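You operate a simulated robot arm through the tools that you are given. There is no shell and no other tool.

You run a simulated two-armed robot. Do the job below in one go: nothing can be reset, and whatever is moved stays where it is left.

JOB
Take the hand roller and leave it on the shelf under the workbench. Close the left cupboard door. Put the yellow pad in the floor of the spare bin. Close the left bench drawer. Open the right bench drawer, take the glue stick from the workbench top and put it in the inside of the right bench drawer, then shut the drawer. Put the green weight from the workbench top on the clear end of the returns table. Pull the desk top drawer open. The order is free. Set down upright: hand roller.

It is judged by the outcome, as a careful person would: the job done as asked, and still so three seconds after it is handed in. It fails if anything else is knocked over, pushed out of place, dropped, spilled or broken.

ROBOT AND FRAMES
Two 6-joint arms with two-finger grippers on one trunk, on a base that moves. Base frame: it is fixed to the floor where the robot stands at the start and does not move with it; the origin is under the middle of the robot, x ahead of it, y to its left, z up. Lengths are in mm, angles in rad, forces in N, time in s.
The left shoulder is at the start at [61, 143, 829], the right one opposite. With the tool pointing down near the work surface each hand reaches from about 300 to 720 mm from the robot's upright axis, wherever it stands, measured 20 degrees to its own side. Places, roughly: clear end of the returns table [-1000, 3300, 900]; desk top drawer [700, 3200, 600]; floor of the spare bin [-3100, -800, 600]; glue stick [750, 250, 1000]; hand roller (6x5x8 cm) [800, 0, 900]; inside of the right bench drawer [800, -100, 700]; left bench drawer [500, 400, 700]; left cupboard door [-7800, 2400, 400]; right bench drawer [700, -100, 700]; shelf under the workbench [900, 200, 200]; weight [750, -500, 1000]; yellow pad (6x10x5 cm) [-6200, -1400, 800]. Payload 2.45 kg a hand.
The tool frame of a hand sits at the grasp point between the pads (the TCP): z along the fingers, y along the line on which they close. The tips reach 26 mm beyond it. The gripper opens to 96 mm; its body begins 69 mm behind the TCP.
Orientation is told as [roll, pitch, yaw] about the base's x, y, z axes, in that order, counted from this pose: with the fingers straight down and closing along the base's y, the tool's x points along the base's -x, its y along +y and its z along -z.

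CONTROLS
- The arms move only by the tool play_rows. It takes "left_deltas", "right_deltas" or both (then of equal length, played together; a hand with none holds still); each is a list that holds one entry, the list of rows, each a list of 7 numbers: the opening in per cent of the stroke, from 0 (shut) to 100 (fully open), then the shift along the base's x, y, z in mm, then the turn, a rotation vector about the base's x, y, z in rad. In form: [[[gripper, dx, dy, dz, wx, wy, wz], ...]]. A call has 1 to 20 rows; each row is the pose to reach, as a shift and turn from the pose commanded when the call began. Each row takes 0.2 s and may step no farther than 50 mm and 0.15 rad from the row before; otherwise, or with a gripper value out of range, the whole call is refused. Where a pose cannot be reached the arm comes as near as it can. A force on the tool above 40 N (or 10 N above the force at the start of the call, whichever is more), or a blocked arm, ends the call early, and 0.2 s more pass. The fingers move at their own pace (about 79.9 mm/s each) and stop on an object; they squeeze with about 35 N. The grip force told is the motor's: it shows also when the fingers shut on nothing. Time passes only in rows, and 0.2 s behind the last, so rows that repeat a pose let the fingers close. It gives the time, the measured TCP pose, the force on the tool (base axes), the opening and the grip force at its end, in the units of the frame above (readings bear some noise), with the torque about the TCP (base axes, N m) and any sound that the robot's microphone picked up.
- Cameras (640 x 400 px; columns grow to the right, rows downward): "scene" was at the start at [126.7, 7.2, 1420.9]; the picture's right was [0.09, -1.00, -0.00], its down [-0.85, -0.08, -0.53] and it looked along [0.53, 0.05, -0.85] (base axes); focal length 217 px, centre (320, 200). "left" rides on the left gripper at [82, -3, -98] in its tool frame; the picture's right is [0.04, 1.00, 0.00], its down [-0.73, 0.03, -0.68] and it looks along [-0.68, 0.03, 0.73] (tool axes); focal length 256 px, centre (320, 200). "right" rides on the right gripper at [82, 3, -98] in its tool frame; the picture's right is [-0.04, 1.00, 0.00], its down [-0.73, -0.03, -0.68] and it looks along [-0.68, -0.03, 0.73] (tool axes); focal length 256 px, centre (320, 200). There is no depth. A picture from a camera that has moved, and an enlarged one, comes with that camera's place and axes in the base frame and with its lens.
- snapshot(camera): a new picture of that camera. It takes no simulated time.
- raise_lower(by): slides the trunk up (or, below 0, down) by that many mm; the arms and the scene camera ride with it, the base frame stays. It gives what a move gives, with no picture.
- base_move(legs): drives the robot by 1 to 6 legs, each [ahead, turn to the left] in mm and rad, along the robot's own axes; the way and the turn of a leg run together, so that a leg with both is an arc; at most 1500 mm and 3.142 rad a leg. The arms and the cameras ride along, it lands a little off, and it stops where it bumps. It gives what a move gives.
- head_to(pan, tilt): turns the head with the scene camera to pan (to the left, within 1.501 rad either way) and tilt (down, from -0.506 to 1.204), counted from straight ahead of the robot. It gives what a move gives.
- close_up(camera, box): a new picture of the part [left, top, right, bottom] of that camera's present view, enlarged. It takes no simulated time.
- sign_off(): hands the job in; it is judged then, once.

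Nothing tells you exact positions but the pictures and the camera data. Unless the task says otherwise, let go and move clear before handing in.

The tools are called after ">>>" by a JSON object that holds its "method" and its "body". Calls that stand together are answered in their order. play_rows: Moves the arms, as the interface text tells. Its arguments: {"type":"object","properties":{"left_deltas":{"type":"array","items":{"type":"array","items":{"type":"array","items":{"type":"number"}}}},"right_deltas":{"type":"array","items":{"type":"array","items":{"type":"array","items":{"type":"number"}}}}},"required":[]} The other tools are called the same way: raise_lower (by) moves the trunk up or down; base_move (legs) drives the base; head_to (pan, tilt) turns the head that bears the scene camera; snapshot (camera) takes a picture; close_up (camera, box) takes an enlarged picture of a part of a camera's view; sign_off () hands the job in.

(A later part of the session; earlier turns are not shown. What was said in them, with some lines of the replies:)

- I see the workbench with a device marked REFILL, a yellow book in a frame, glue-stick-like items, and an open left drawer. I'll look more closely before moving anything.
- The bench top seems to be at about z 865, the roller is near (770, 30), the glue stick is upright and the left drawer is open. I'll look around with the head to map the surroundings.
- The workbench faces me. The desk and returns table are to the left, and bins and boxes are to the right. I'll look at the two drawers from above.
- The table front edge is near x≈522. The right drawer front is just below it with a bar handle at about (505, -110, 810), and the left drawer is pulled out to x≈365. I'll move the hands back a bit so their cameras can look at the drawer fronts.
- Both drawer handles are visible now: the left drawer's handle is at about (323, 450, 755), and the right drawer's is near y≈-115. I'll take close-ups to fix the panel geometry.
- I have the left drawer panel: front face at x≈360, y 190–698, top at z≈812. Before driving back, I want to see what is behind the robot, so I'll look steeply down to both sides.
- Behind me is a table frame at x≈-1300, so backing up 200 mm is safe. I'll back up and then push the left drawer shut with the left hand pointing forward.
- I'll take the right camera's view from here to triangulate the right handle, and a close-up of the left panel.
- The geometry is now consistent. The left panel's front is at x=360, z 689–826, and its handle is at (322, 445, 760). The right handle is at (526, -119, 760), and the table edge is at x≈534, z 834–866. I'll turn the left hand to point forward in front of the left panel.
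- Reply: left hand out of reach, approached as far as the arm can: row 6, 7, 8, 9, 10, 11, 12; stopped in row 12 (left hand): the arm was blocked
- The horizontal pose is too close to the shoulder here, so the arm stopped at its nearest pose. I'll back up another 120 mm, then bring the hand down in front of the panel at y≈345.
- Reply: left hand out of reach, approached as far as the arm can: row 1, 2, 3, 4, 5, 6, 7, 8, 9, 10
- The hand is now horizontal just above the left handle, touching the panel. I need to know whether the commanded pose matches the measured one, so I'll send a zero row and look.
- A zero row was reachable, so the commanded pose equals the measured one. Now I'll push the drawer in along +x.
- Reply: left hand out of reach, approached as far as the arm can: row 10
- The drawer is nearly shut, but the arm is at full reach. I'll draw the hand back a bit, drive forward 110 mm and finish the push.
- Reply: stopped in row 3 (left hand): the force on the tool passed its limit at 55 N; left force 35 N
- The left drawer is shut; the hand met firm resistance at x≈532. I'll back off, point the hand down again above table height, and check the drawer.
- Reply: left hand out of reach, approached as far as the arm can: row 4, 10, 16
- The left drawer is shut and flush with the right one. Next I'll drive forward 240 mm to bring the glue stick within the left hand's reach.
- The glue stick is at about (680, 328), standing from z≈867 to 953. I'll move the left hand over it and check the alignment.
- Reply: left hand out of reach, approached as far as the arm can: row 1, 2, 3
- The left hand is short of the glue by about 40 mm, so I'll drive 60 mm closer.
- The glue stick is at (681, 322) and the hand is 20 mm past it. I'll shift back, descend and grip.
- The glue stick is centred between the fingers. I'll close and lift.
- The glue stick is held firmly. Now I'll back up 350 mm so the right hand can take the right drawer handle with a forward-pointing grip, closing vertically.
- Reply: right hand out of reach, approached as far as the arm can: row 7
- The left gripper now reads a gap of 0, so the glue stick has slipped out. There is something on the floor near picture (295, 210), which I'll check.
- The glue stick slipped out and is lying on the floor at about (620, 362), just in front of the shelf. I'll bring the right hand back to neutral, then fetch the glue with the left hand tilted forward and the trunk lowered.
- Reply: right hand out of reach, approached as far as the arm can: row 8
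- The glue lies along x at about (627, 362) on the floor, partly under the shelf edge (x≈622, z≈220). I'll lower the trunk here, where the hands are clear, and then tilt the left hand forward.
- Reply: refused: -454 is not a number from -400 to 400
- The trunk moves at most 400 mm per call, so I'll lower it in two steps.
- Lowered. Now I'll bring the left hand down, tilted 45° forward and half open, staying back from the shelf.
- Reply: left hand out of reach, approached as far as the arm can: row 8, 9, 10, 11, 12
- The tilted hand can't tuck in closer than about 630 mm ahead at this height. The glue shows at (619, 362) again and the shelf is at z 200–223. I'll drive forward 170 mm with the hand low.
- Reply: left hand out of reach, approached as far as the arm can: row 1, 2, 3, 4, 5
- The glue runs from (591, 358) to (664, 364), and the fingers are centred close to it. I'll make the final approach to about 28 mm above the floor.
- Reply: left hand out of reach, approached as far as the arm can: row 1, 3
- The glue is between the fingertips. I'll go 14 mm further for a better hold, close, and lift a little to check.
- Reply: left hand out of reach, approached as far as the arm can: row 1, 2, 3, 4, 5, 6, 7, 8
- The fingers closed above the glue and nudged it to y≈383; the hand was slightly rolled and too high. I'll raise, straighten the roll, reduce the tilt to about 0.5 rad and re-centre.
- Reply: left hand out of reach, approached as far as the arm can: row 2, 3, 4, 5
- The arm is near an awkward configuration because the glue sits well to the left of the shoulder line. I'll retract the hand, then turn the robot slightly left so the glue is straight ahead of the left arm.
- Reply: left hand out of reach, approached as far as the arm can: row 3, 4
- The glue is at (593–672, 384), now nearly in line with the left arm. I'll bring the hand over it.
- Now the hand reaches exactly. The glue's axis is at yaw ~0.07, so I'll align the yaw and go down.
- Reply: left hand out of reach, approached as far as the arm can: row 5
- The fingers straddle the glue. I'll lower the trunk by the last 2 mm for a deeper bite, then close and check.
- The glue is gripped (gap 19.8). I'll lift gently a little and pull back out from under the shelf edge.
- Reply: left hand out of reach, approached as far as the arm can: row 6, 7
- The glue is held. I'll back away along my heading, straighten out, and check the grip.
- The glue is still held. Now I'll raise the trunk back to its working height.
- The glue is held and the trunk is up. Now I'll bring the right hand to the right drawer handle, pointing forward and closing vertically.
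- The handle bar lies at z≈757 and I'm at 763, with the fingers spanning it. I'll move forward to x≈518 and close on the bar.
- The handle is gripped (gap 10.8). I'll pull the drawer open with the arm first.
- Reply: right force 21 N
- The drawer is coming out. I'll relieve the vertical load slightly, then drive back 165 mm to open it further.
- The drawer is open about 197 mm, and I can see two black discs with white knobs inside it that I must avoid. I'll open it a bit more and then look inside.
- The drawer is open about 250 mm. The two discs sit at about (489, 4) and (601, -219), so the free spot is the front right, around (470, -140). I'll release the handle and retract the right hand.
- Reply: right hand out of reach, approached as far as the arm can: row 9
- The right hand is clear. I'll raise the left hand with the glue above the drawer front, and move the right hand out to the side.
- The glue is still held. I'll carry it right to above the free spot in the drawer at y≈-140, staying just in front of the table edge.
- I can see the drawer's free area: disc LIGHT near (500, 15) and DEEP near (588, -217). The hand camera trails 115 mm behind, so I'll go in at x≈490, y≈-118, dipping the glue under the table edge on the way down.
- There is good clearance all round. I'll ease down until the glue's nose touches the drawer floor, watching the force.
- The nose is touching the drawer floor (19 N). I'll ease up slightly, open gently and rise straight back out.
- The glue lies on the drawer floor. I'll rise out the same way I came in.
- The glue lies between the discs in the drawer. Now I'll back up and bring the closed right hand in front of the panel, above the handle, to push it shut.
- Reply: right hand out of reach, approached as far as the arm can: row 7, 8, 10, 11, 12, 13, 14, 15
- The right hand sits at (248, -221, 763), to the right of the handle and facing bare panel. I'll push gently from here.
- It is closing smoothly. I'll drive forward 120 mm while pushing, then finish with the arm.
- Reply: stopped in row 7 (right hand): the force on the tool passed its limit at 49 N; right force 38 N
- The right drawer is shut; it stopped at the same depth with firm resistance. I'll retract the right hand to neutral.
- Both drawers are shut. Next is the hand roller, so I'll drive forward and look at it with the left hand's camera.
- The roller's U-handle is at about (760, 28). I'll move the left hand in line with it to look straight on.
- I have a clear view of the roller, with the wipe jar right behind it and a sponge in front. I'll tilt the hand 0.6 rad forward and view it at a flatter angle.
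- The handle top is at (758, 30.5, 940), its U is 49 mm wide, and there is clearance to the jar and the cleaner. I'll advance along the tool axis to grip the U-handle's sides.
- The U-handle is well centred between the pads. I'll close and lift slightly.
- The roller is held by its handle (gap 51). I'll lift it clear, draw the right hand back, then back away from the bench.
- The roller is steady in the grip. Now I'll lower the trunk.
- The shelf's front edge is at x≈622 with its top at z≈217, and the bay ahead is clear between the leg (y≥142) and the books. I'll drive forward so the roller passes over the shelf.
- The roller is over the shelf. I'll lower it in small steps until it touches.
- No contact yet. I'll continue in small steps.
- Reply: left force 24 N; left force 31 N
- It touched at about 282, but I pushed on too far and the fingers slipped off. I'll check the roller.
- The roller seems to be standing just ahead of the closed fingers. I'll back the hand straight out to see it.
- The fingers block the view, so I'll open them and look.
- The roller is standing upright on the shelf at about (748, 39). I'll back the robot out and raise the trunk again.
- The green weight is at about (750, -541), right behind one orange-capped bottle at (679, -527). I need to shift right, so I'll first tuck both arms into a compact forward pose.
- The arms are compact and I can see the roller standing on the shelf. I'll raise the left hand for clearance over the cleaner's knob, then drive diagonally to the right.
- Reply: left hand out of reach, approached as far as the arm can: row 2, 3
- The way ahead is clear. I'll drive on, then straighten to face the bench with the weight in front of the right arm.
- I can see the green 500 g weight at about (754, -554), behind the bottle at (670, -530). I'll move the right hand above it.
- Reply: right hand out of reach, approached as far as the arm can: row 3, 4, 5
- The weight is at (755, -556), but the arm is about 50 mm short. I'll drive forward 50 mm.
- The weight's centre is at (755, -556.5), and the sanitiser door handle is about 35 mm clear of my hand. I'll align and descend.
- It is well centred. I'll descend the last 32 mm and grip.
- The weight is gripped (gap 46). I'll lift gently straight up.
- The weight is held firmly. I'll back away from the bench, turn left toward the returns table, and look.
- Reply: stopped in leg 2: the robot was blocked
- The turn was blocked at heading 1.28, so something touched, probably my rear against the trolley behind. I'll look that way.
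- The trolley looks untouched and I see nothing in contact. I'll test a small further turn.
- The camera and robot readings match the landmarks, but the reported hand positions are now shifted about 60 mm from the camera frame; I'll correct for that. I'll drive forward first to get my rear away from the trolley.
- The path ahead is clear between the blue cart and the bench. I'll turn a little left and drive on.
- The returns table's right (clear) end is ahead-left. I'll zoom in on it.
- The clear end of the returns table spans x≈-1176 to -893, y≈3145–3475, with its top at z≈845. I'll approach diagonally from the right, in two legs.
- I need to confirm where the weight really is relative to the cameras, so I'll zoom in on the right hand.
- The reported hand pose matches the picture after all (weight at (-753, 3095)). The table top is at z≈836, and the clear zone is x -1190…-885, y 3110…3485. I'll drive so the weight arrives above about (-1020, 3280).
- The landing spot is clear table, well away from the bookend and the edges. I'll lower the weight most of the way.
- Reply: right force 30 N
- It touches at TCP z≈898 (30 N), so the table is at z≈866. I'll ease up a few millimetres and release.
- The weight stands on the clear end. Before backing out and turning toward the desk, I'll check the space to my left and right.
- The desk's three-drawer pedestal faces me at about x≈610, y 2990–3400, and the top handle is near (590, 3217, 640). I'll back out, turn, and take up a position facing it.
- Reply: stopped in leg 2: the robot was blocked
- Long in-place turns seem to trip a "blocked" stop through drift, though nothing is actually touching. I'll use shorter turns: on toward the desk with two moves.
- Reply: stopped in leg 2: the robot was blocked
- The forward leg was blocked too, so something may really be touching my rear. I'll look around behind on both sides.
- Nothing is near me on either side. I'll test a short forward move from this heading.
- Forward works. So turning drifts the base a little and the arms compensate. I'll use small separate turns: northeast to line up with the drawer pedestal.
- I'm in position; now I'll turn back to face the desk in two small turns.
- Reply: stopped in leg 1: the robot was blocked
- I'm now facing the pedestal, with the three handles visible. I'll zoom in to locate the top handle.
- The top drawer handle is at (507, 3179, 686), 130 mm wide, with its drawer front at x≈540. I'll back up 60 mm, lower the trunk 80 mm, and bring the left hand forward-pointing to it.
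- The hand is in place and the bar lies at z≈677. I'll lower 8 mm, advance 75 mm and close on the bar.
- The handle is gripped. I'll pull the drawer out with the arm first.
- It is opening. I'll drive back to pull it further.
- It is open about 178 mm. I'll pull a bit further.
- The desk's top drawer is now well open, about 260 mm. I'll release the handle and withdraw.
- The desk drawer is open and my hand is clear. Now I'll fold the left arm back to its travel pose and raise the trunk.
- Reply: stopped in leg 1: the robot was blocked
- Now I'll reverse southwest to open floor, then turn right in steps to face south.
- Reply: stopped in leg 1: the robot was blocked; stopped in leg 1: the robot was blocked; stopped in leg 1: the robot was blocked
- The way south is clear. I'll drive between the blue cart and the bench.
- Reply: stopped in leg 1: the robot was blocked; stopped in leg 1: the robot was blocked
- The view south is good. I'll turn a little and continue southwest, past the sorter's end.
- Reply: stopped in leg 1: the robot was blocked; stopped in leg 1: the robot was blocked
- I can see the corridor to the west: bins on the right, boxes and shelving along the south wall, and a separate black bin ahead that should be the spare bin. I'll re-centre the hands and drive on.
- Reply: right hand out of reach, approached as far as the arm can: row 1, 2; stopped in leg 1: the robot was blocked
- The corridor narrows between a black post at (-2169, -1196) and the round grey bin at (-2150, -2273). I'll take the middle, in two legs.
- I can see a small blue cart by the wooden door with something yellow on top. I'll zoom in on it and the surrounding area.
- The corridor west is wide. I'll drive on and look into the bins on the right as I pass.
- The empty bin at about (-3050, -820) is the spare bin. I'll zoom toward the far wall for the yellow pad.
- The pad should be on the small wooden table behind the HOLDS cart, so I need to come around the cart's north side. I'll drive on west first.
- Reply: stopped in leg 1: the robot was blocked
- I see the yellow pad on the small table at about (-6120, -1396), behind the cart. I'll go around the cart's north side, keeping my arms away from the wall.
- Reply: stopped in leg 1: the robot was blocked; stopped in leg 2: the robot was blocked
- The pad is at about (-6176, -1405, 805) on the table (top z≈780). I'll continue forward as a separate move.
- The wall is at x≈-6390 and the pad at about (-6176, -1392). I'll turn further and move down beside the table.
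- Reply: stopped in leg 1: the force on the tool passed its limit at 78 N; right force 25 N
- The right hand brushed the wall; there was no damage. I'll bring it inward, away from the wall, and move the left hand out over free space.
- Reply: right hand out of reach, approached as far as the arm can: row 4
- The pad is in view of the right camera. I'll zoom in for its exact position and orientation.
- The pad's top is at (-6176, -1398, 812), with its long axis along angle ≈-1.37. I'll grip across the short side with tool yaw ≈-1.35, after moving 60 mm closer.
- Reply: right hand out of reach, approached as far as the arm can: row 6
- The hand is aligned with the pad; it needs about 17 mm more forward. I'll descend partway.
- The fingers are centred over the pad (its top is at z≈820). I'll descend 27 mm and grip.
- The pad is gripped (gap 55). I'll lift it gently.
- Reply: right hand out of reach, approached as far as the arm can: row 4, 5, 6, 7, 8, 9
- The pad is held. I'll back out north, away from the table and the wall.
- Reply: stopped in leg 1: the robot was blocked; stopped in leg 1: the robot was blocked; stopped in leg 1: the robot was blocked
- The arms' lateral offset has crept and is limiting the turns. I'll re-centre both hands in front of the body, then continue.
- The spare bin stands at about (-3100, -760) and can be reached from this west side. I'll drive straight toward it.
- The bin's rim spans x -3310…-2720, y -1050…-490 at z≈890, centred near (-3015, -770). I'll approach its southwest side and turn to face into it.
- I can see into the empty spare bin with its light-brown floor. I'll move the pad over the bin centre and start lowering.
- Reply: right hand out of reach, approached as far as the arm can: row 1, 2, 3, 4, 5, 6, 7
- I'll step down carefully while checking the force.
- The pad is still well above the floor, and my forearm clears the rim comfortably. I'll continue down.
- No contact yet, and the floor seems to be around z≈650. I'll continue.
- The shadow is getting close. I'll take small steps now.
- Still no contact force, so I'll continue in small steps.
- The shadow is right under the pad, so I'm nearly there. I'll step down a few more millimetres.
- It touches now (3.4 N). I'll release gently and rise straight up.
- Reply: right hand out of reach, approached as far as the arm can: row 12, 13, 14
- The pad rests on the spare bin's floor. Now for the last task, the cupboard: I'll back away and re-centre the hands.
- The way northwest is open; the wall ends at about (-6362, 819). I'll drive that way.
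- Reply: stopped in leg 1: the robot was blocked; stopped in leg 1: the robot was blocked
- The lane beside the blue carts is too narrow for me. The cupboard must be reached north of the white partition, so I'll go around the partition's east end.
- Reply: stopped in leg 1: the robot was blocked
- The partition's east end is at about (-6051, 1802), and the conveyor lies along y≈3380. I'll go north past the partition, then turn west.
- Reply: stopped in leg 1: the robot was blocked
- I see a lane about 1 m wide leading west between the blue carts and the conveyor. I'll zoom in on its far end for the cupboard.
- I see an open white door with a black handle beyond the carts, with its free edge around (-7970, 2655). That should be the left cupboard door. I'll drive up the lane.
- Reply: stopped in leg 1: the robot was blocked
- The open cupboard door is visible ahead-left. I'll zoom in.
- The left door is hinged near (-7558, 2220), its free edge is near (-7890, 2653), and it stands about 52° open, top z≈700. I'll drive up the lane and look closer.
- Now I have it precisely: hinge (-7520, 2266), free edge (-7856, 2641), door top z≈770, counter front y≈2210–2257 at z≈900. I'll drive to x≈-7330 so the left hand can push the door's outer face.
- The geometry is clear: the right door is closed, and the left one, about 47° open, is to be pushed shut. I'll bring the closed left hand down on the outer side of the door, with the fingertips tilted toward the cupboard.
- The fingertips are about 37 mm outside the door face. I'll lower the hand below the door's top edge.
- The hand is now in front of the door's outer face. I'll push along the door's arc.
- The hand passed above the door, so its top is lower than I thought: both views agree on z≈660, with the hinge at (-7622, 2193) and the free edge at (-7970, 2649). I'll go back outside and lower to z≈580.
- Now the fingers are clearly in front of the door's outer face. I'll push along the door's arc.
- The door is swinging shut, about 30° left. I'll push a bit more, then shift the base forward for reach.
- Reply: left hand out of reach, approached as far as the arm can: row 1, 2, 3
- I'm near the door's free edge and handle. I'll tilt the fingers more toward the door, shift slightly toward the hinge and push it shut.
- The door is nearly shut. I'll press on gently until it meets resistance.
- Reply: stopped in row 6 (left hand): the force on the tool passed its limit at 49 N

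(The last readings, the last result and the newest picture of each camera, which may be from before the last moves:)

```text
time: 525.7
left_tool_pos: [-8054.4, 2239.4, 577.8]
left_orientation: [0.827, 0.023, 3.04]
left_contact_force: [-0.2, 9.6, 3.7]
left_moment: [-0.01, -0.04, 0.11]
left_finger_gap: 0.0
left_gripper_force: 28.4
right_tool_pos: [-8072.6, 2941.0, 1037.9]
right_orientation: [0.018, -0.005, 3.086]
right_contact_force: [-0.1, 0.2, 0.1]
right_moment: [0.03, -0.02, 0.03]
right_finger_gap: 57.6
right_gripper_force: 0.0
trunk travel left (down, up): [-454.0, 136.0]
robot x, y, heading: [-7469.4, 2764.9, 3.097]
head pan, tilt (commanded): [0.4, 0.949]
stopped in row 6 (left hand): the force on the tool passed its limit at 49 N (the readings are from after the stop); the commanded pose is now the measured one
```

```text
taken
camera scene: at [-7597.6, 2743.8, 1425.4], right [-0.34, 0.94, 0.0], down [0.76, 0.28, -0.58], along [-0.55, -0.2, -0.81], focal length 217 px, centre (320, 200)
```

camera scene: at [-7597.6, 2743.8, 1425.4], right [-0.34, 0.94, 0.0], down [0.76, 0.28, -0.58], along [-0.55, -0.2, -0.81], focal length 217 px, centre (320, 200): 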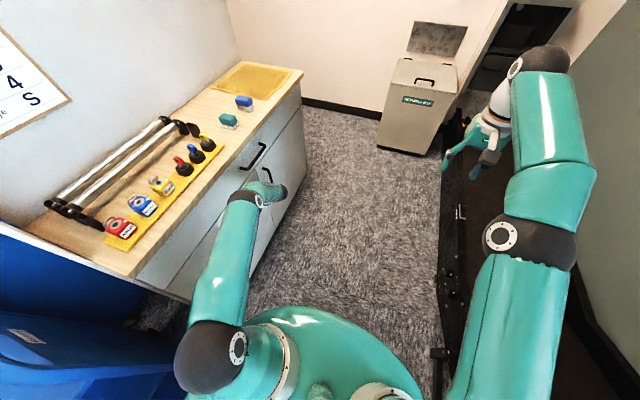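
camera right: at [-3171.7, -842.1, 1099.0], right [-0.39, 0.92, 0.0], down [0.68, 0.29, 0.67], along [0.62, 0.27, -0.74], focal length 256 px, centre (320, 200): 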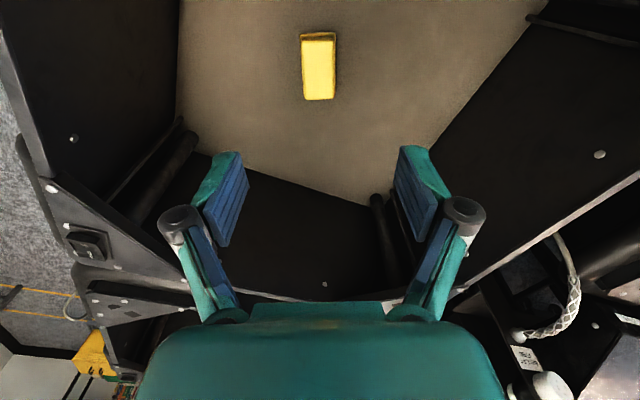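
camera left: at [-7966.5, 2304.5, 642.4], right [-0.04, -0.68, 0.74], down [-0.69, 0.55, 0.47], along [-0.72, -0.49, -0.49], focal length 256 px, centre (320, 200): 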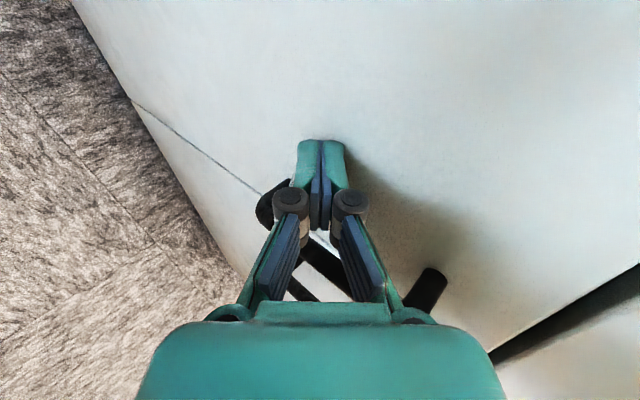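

Firm resistance: the door is flush with its neighbour. I'll draw the hand straight back and check that it stays shut.

>>> {"method": "play_rows", "body": {"left_deltas": [[[0, 0, 12, 2, 0, 0, 0], [0, 0, 28, 6, 0, 0, 0], [0, 2, 48, 12, 0, 0, 0], [0, 4, 75, 20, 0, 0, 0], [0, 8, 105, 30, 0, 0, 0], [0, 12, 140, 45, 0, 0, 0]]]}}

>>> {"method": "snapshot", "body": {"camera": "left"}}

>>> {"method": "snapshot", "body": {"camera": "scene"}}

```text
time: 527.1
left_tool_pos: [-8041.3, 2377.5, 622.6]
left_orientation: [0.829, 0.021, 3.043]
left_contact_force: [-0.5, 0.2, -0.2]
left_moment: [0.02, 0.01, 0.03]
left_finger_gap: 0.0
left_gripper_force: 28.2
right_tool_pos: [-8072.8, 2942.6, 1038.1]
right_orientation: [0.021, -0.008, 3.087]
right_contact_force: [-0.3, 0.4, -0.6]
right_moment: [-0.04, 0.0, 0.0]
right_finger_gap: 57.4
right_gripper_force: 0.1
trunk travel left (down, up): [-454.0, 136.0]
robot x, y, heading: [-7464.3, 2763.5, 3.099]
head pan, tilt (commanded): [0.4, 0.949]
```

```text
taken
camera left: at [-7954.2, 2443.1, 688.3], right [-0.04, -0.67, 0.74], down [-0.69, 0.55, 0.47], along [-0.72, -0.49, -0.49], focal length 256 px, centre (320, 200)
```

left: 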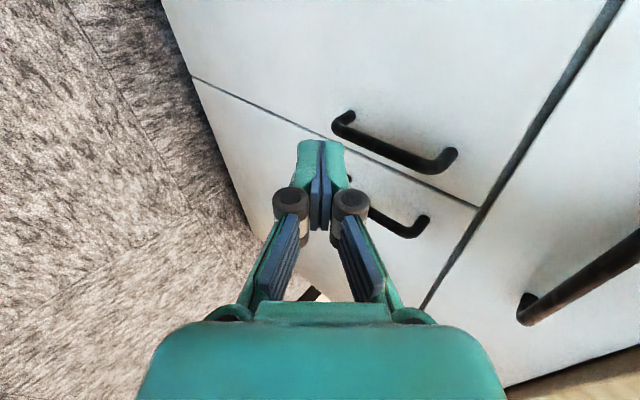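

```text
taken
camera scene: at [-7597.3, 2744.3, 1425.4], right [-0.34, 0.94, 0.0], down [0.76, 0.28, -0.58], along [-0.55, -0.2, -0.81], focal length 217 px, centre (320, 200)
```

scene: 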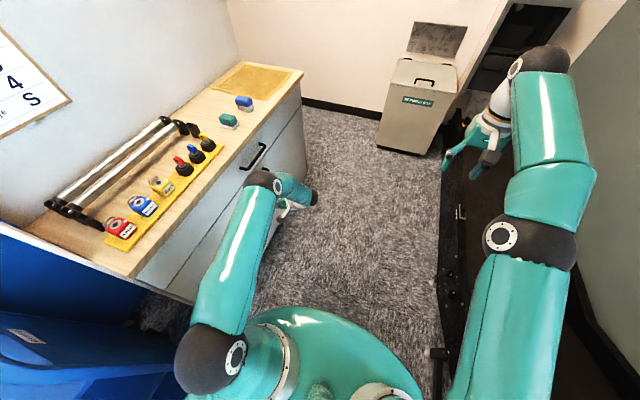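

Both cupboard doors are flush and closed. I'll lift the left hand clear and take one last look before handing in.

>>> {"method": "play_rows", "body": {"left_deltas": [[[0, 20, 25, 35, 0.08, 0, 0], [0, 35, 50, 75, 0.16, 0, 0], [10, 50, 75, 115, 0.24, 0, 0], [20, 60, 95, 155, 0.32, 0, 0], [30, 70, 110, 195, 0.4, 0, 0], [30, 80, 120, 235, 0.5, 0, 0], [30, 85, 130, 275, 0.6, 0, 0], [30, 90, 140, 315, 0.7, 0, 0], [30, 90, 145, 350, 0.8, 0, 0], [30, 90, 145, 350, 0.8, 0, 0]]]}}

>>> {"method": "head_to", "body": {"pan": 0.6, "tilt": 0.9}}

>>> {"method": "snapshot", "body": {"camera": "scene"}}

>>> {"method": "snapshot", "body": {"camera": "left"}}

```text
time: 529.3
left_tool_pos: [-7951.8, 2521.8, 972.2]
left_orientation: [0.031, -0.055, 3.06]
left_contact_force: [0.1, 0.3, -0.6]
left_moment: [0.0, 0.03, 0.01]
left_finger_gap: 28.8
left_gripper_force: 0.1
right_tool_pos: [-8073.3, 2942.4, 1039.2]
right_orientation: [0.02, -0.006, 3.086]
right_contact_force: [0.4, 0.4, -0.2]
right_moment: [0.0, 0.01, -0.05]
right_finger_gap: 57.6
right_gripper_force: 0.0
trunk travel left (down, up): [-454.0, 136.0]
robot x, y, heading: [-7463.7, 2764.2, 3.095]
head pan, tilt (commanded): [0.4, 0.949]
```

```text
time: 530.1
left_tool_pos: [-7951.3, 2521.6, 972.4]
left_orientation: [0.032, -0.055, 3.06]
left_contact_force: [0.3, 0.1, -0.5]
left_moment: [0.01, 0.0, 0.01]
left_finger_gap: 28.8
left_gripper_force: 0.0
right_tool_pos: [-8073.3, 2942.7, 1037.8]
right_orientation: [0.019, -0.007, 3.087]
right_contact_force: [0.1, 0.4, 0.8]
right_moment: [-0.01, 0.01, 0.03]
right_finger_gap: 57.4
right_gripper_force: 0.0
trunk travel left (down, up): [-454.0, 136.0]
robot x, y, heading: [-7467.5, 2765.6, 3.092]
head pan, tilt (commanded): [0.6, 0.901]
```

```text
taken
camera scene: at [-7593.3, 2729.4, 1429.0], right [-0.52, 0.85, 0.0], down [0.67, 0.41, -0.62], along [-0.53, -0.33, -0.78], focal length 217 px, centre (320, 200)
```

scene: 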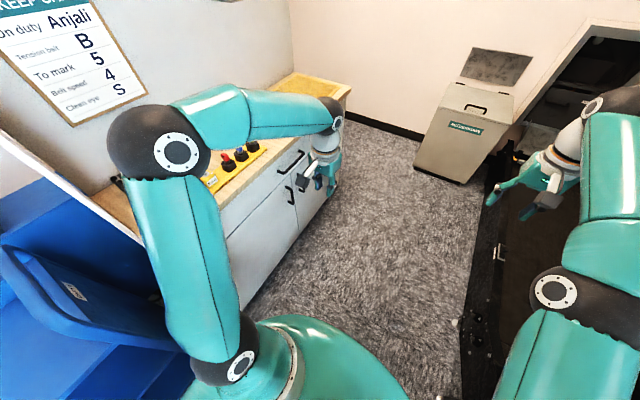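

```text
taken
camera left: at [-7863.6, 2520.3, 1065.8], right [-0.04, -1.0, 0.03], down [-0.69, 0.05, 0.72], along [-0.72, 0.01, -0.69], focal length 256 px, centre (320, 200)
```

left: 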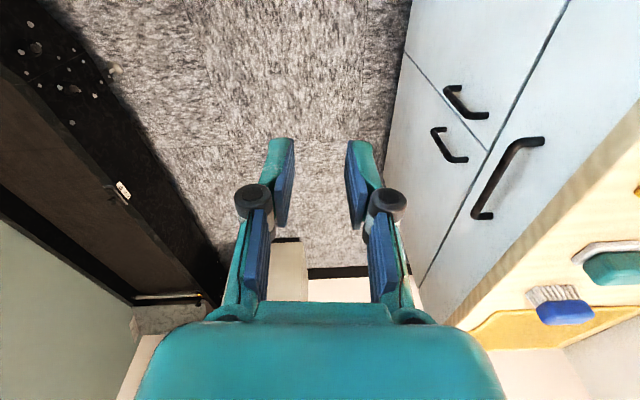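

Both cupboard doors are shut and my hands are clear and empty. Every item has been done and seen: roller upright on the shelf, both bench drawers shut with the glue stick in the right one, weight on the returns table, desk drawer open, pad in the spare bin. I'm handing in.

>>> {"method": "sign_off", "body": {}}

```text
The job is handed in.
```

I did every part of the job and handed it in. I saw each result in the cameras when I did it, but I did not go back round for a final check.

- **Hand roller:** it is standing upright on the shelf under the workbench. My grip slipped at the last moment while setting it down, but it stayed upright.
- **Left bench drawer:** shut.
- **Glue stick and right bench drawer:** the glue stick is inside and the drawer is shut. It slipped out of my hand onto the floor on the way, so I picked it up again before placing it.
- **Green weight:** on the clear end of the returns table.
- **Desk top drawer:** pulled open about 260 mm.
- **Yellow pad:** on the floor of the spare bin.
- **Left cupboard door:** closed, flush with the right door.

**Contacts and stops while driving:**
- My right hand brushed the wall near the small table. I saw no damage.
- Several turns stopped early as "blocked". One was near the yellow-box trolley. I could not see anything touching, and the trolley did not look moved in later pictures, but I cannot rule out a light touch there.
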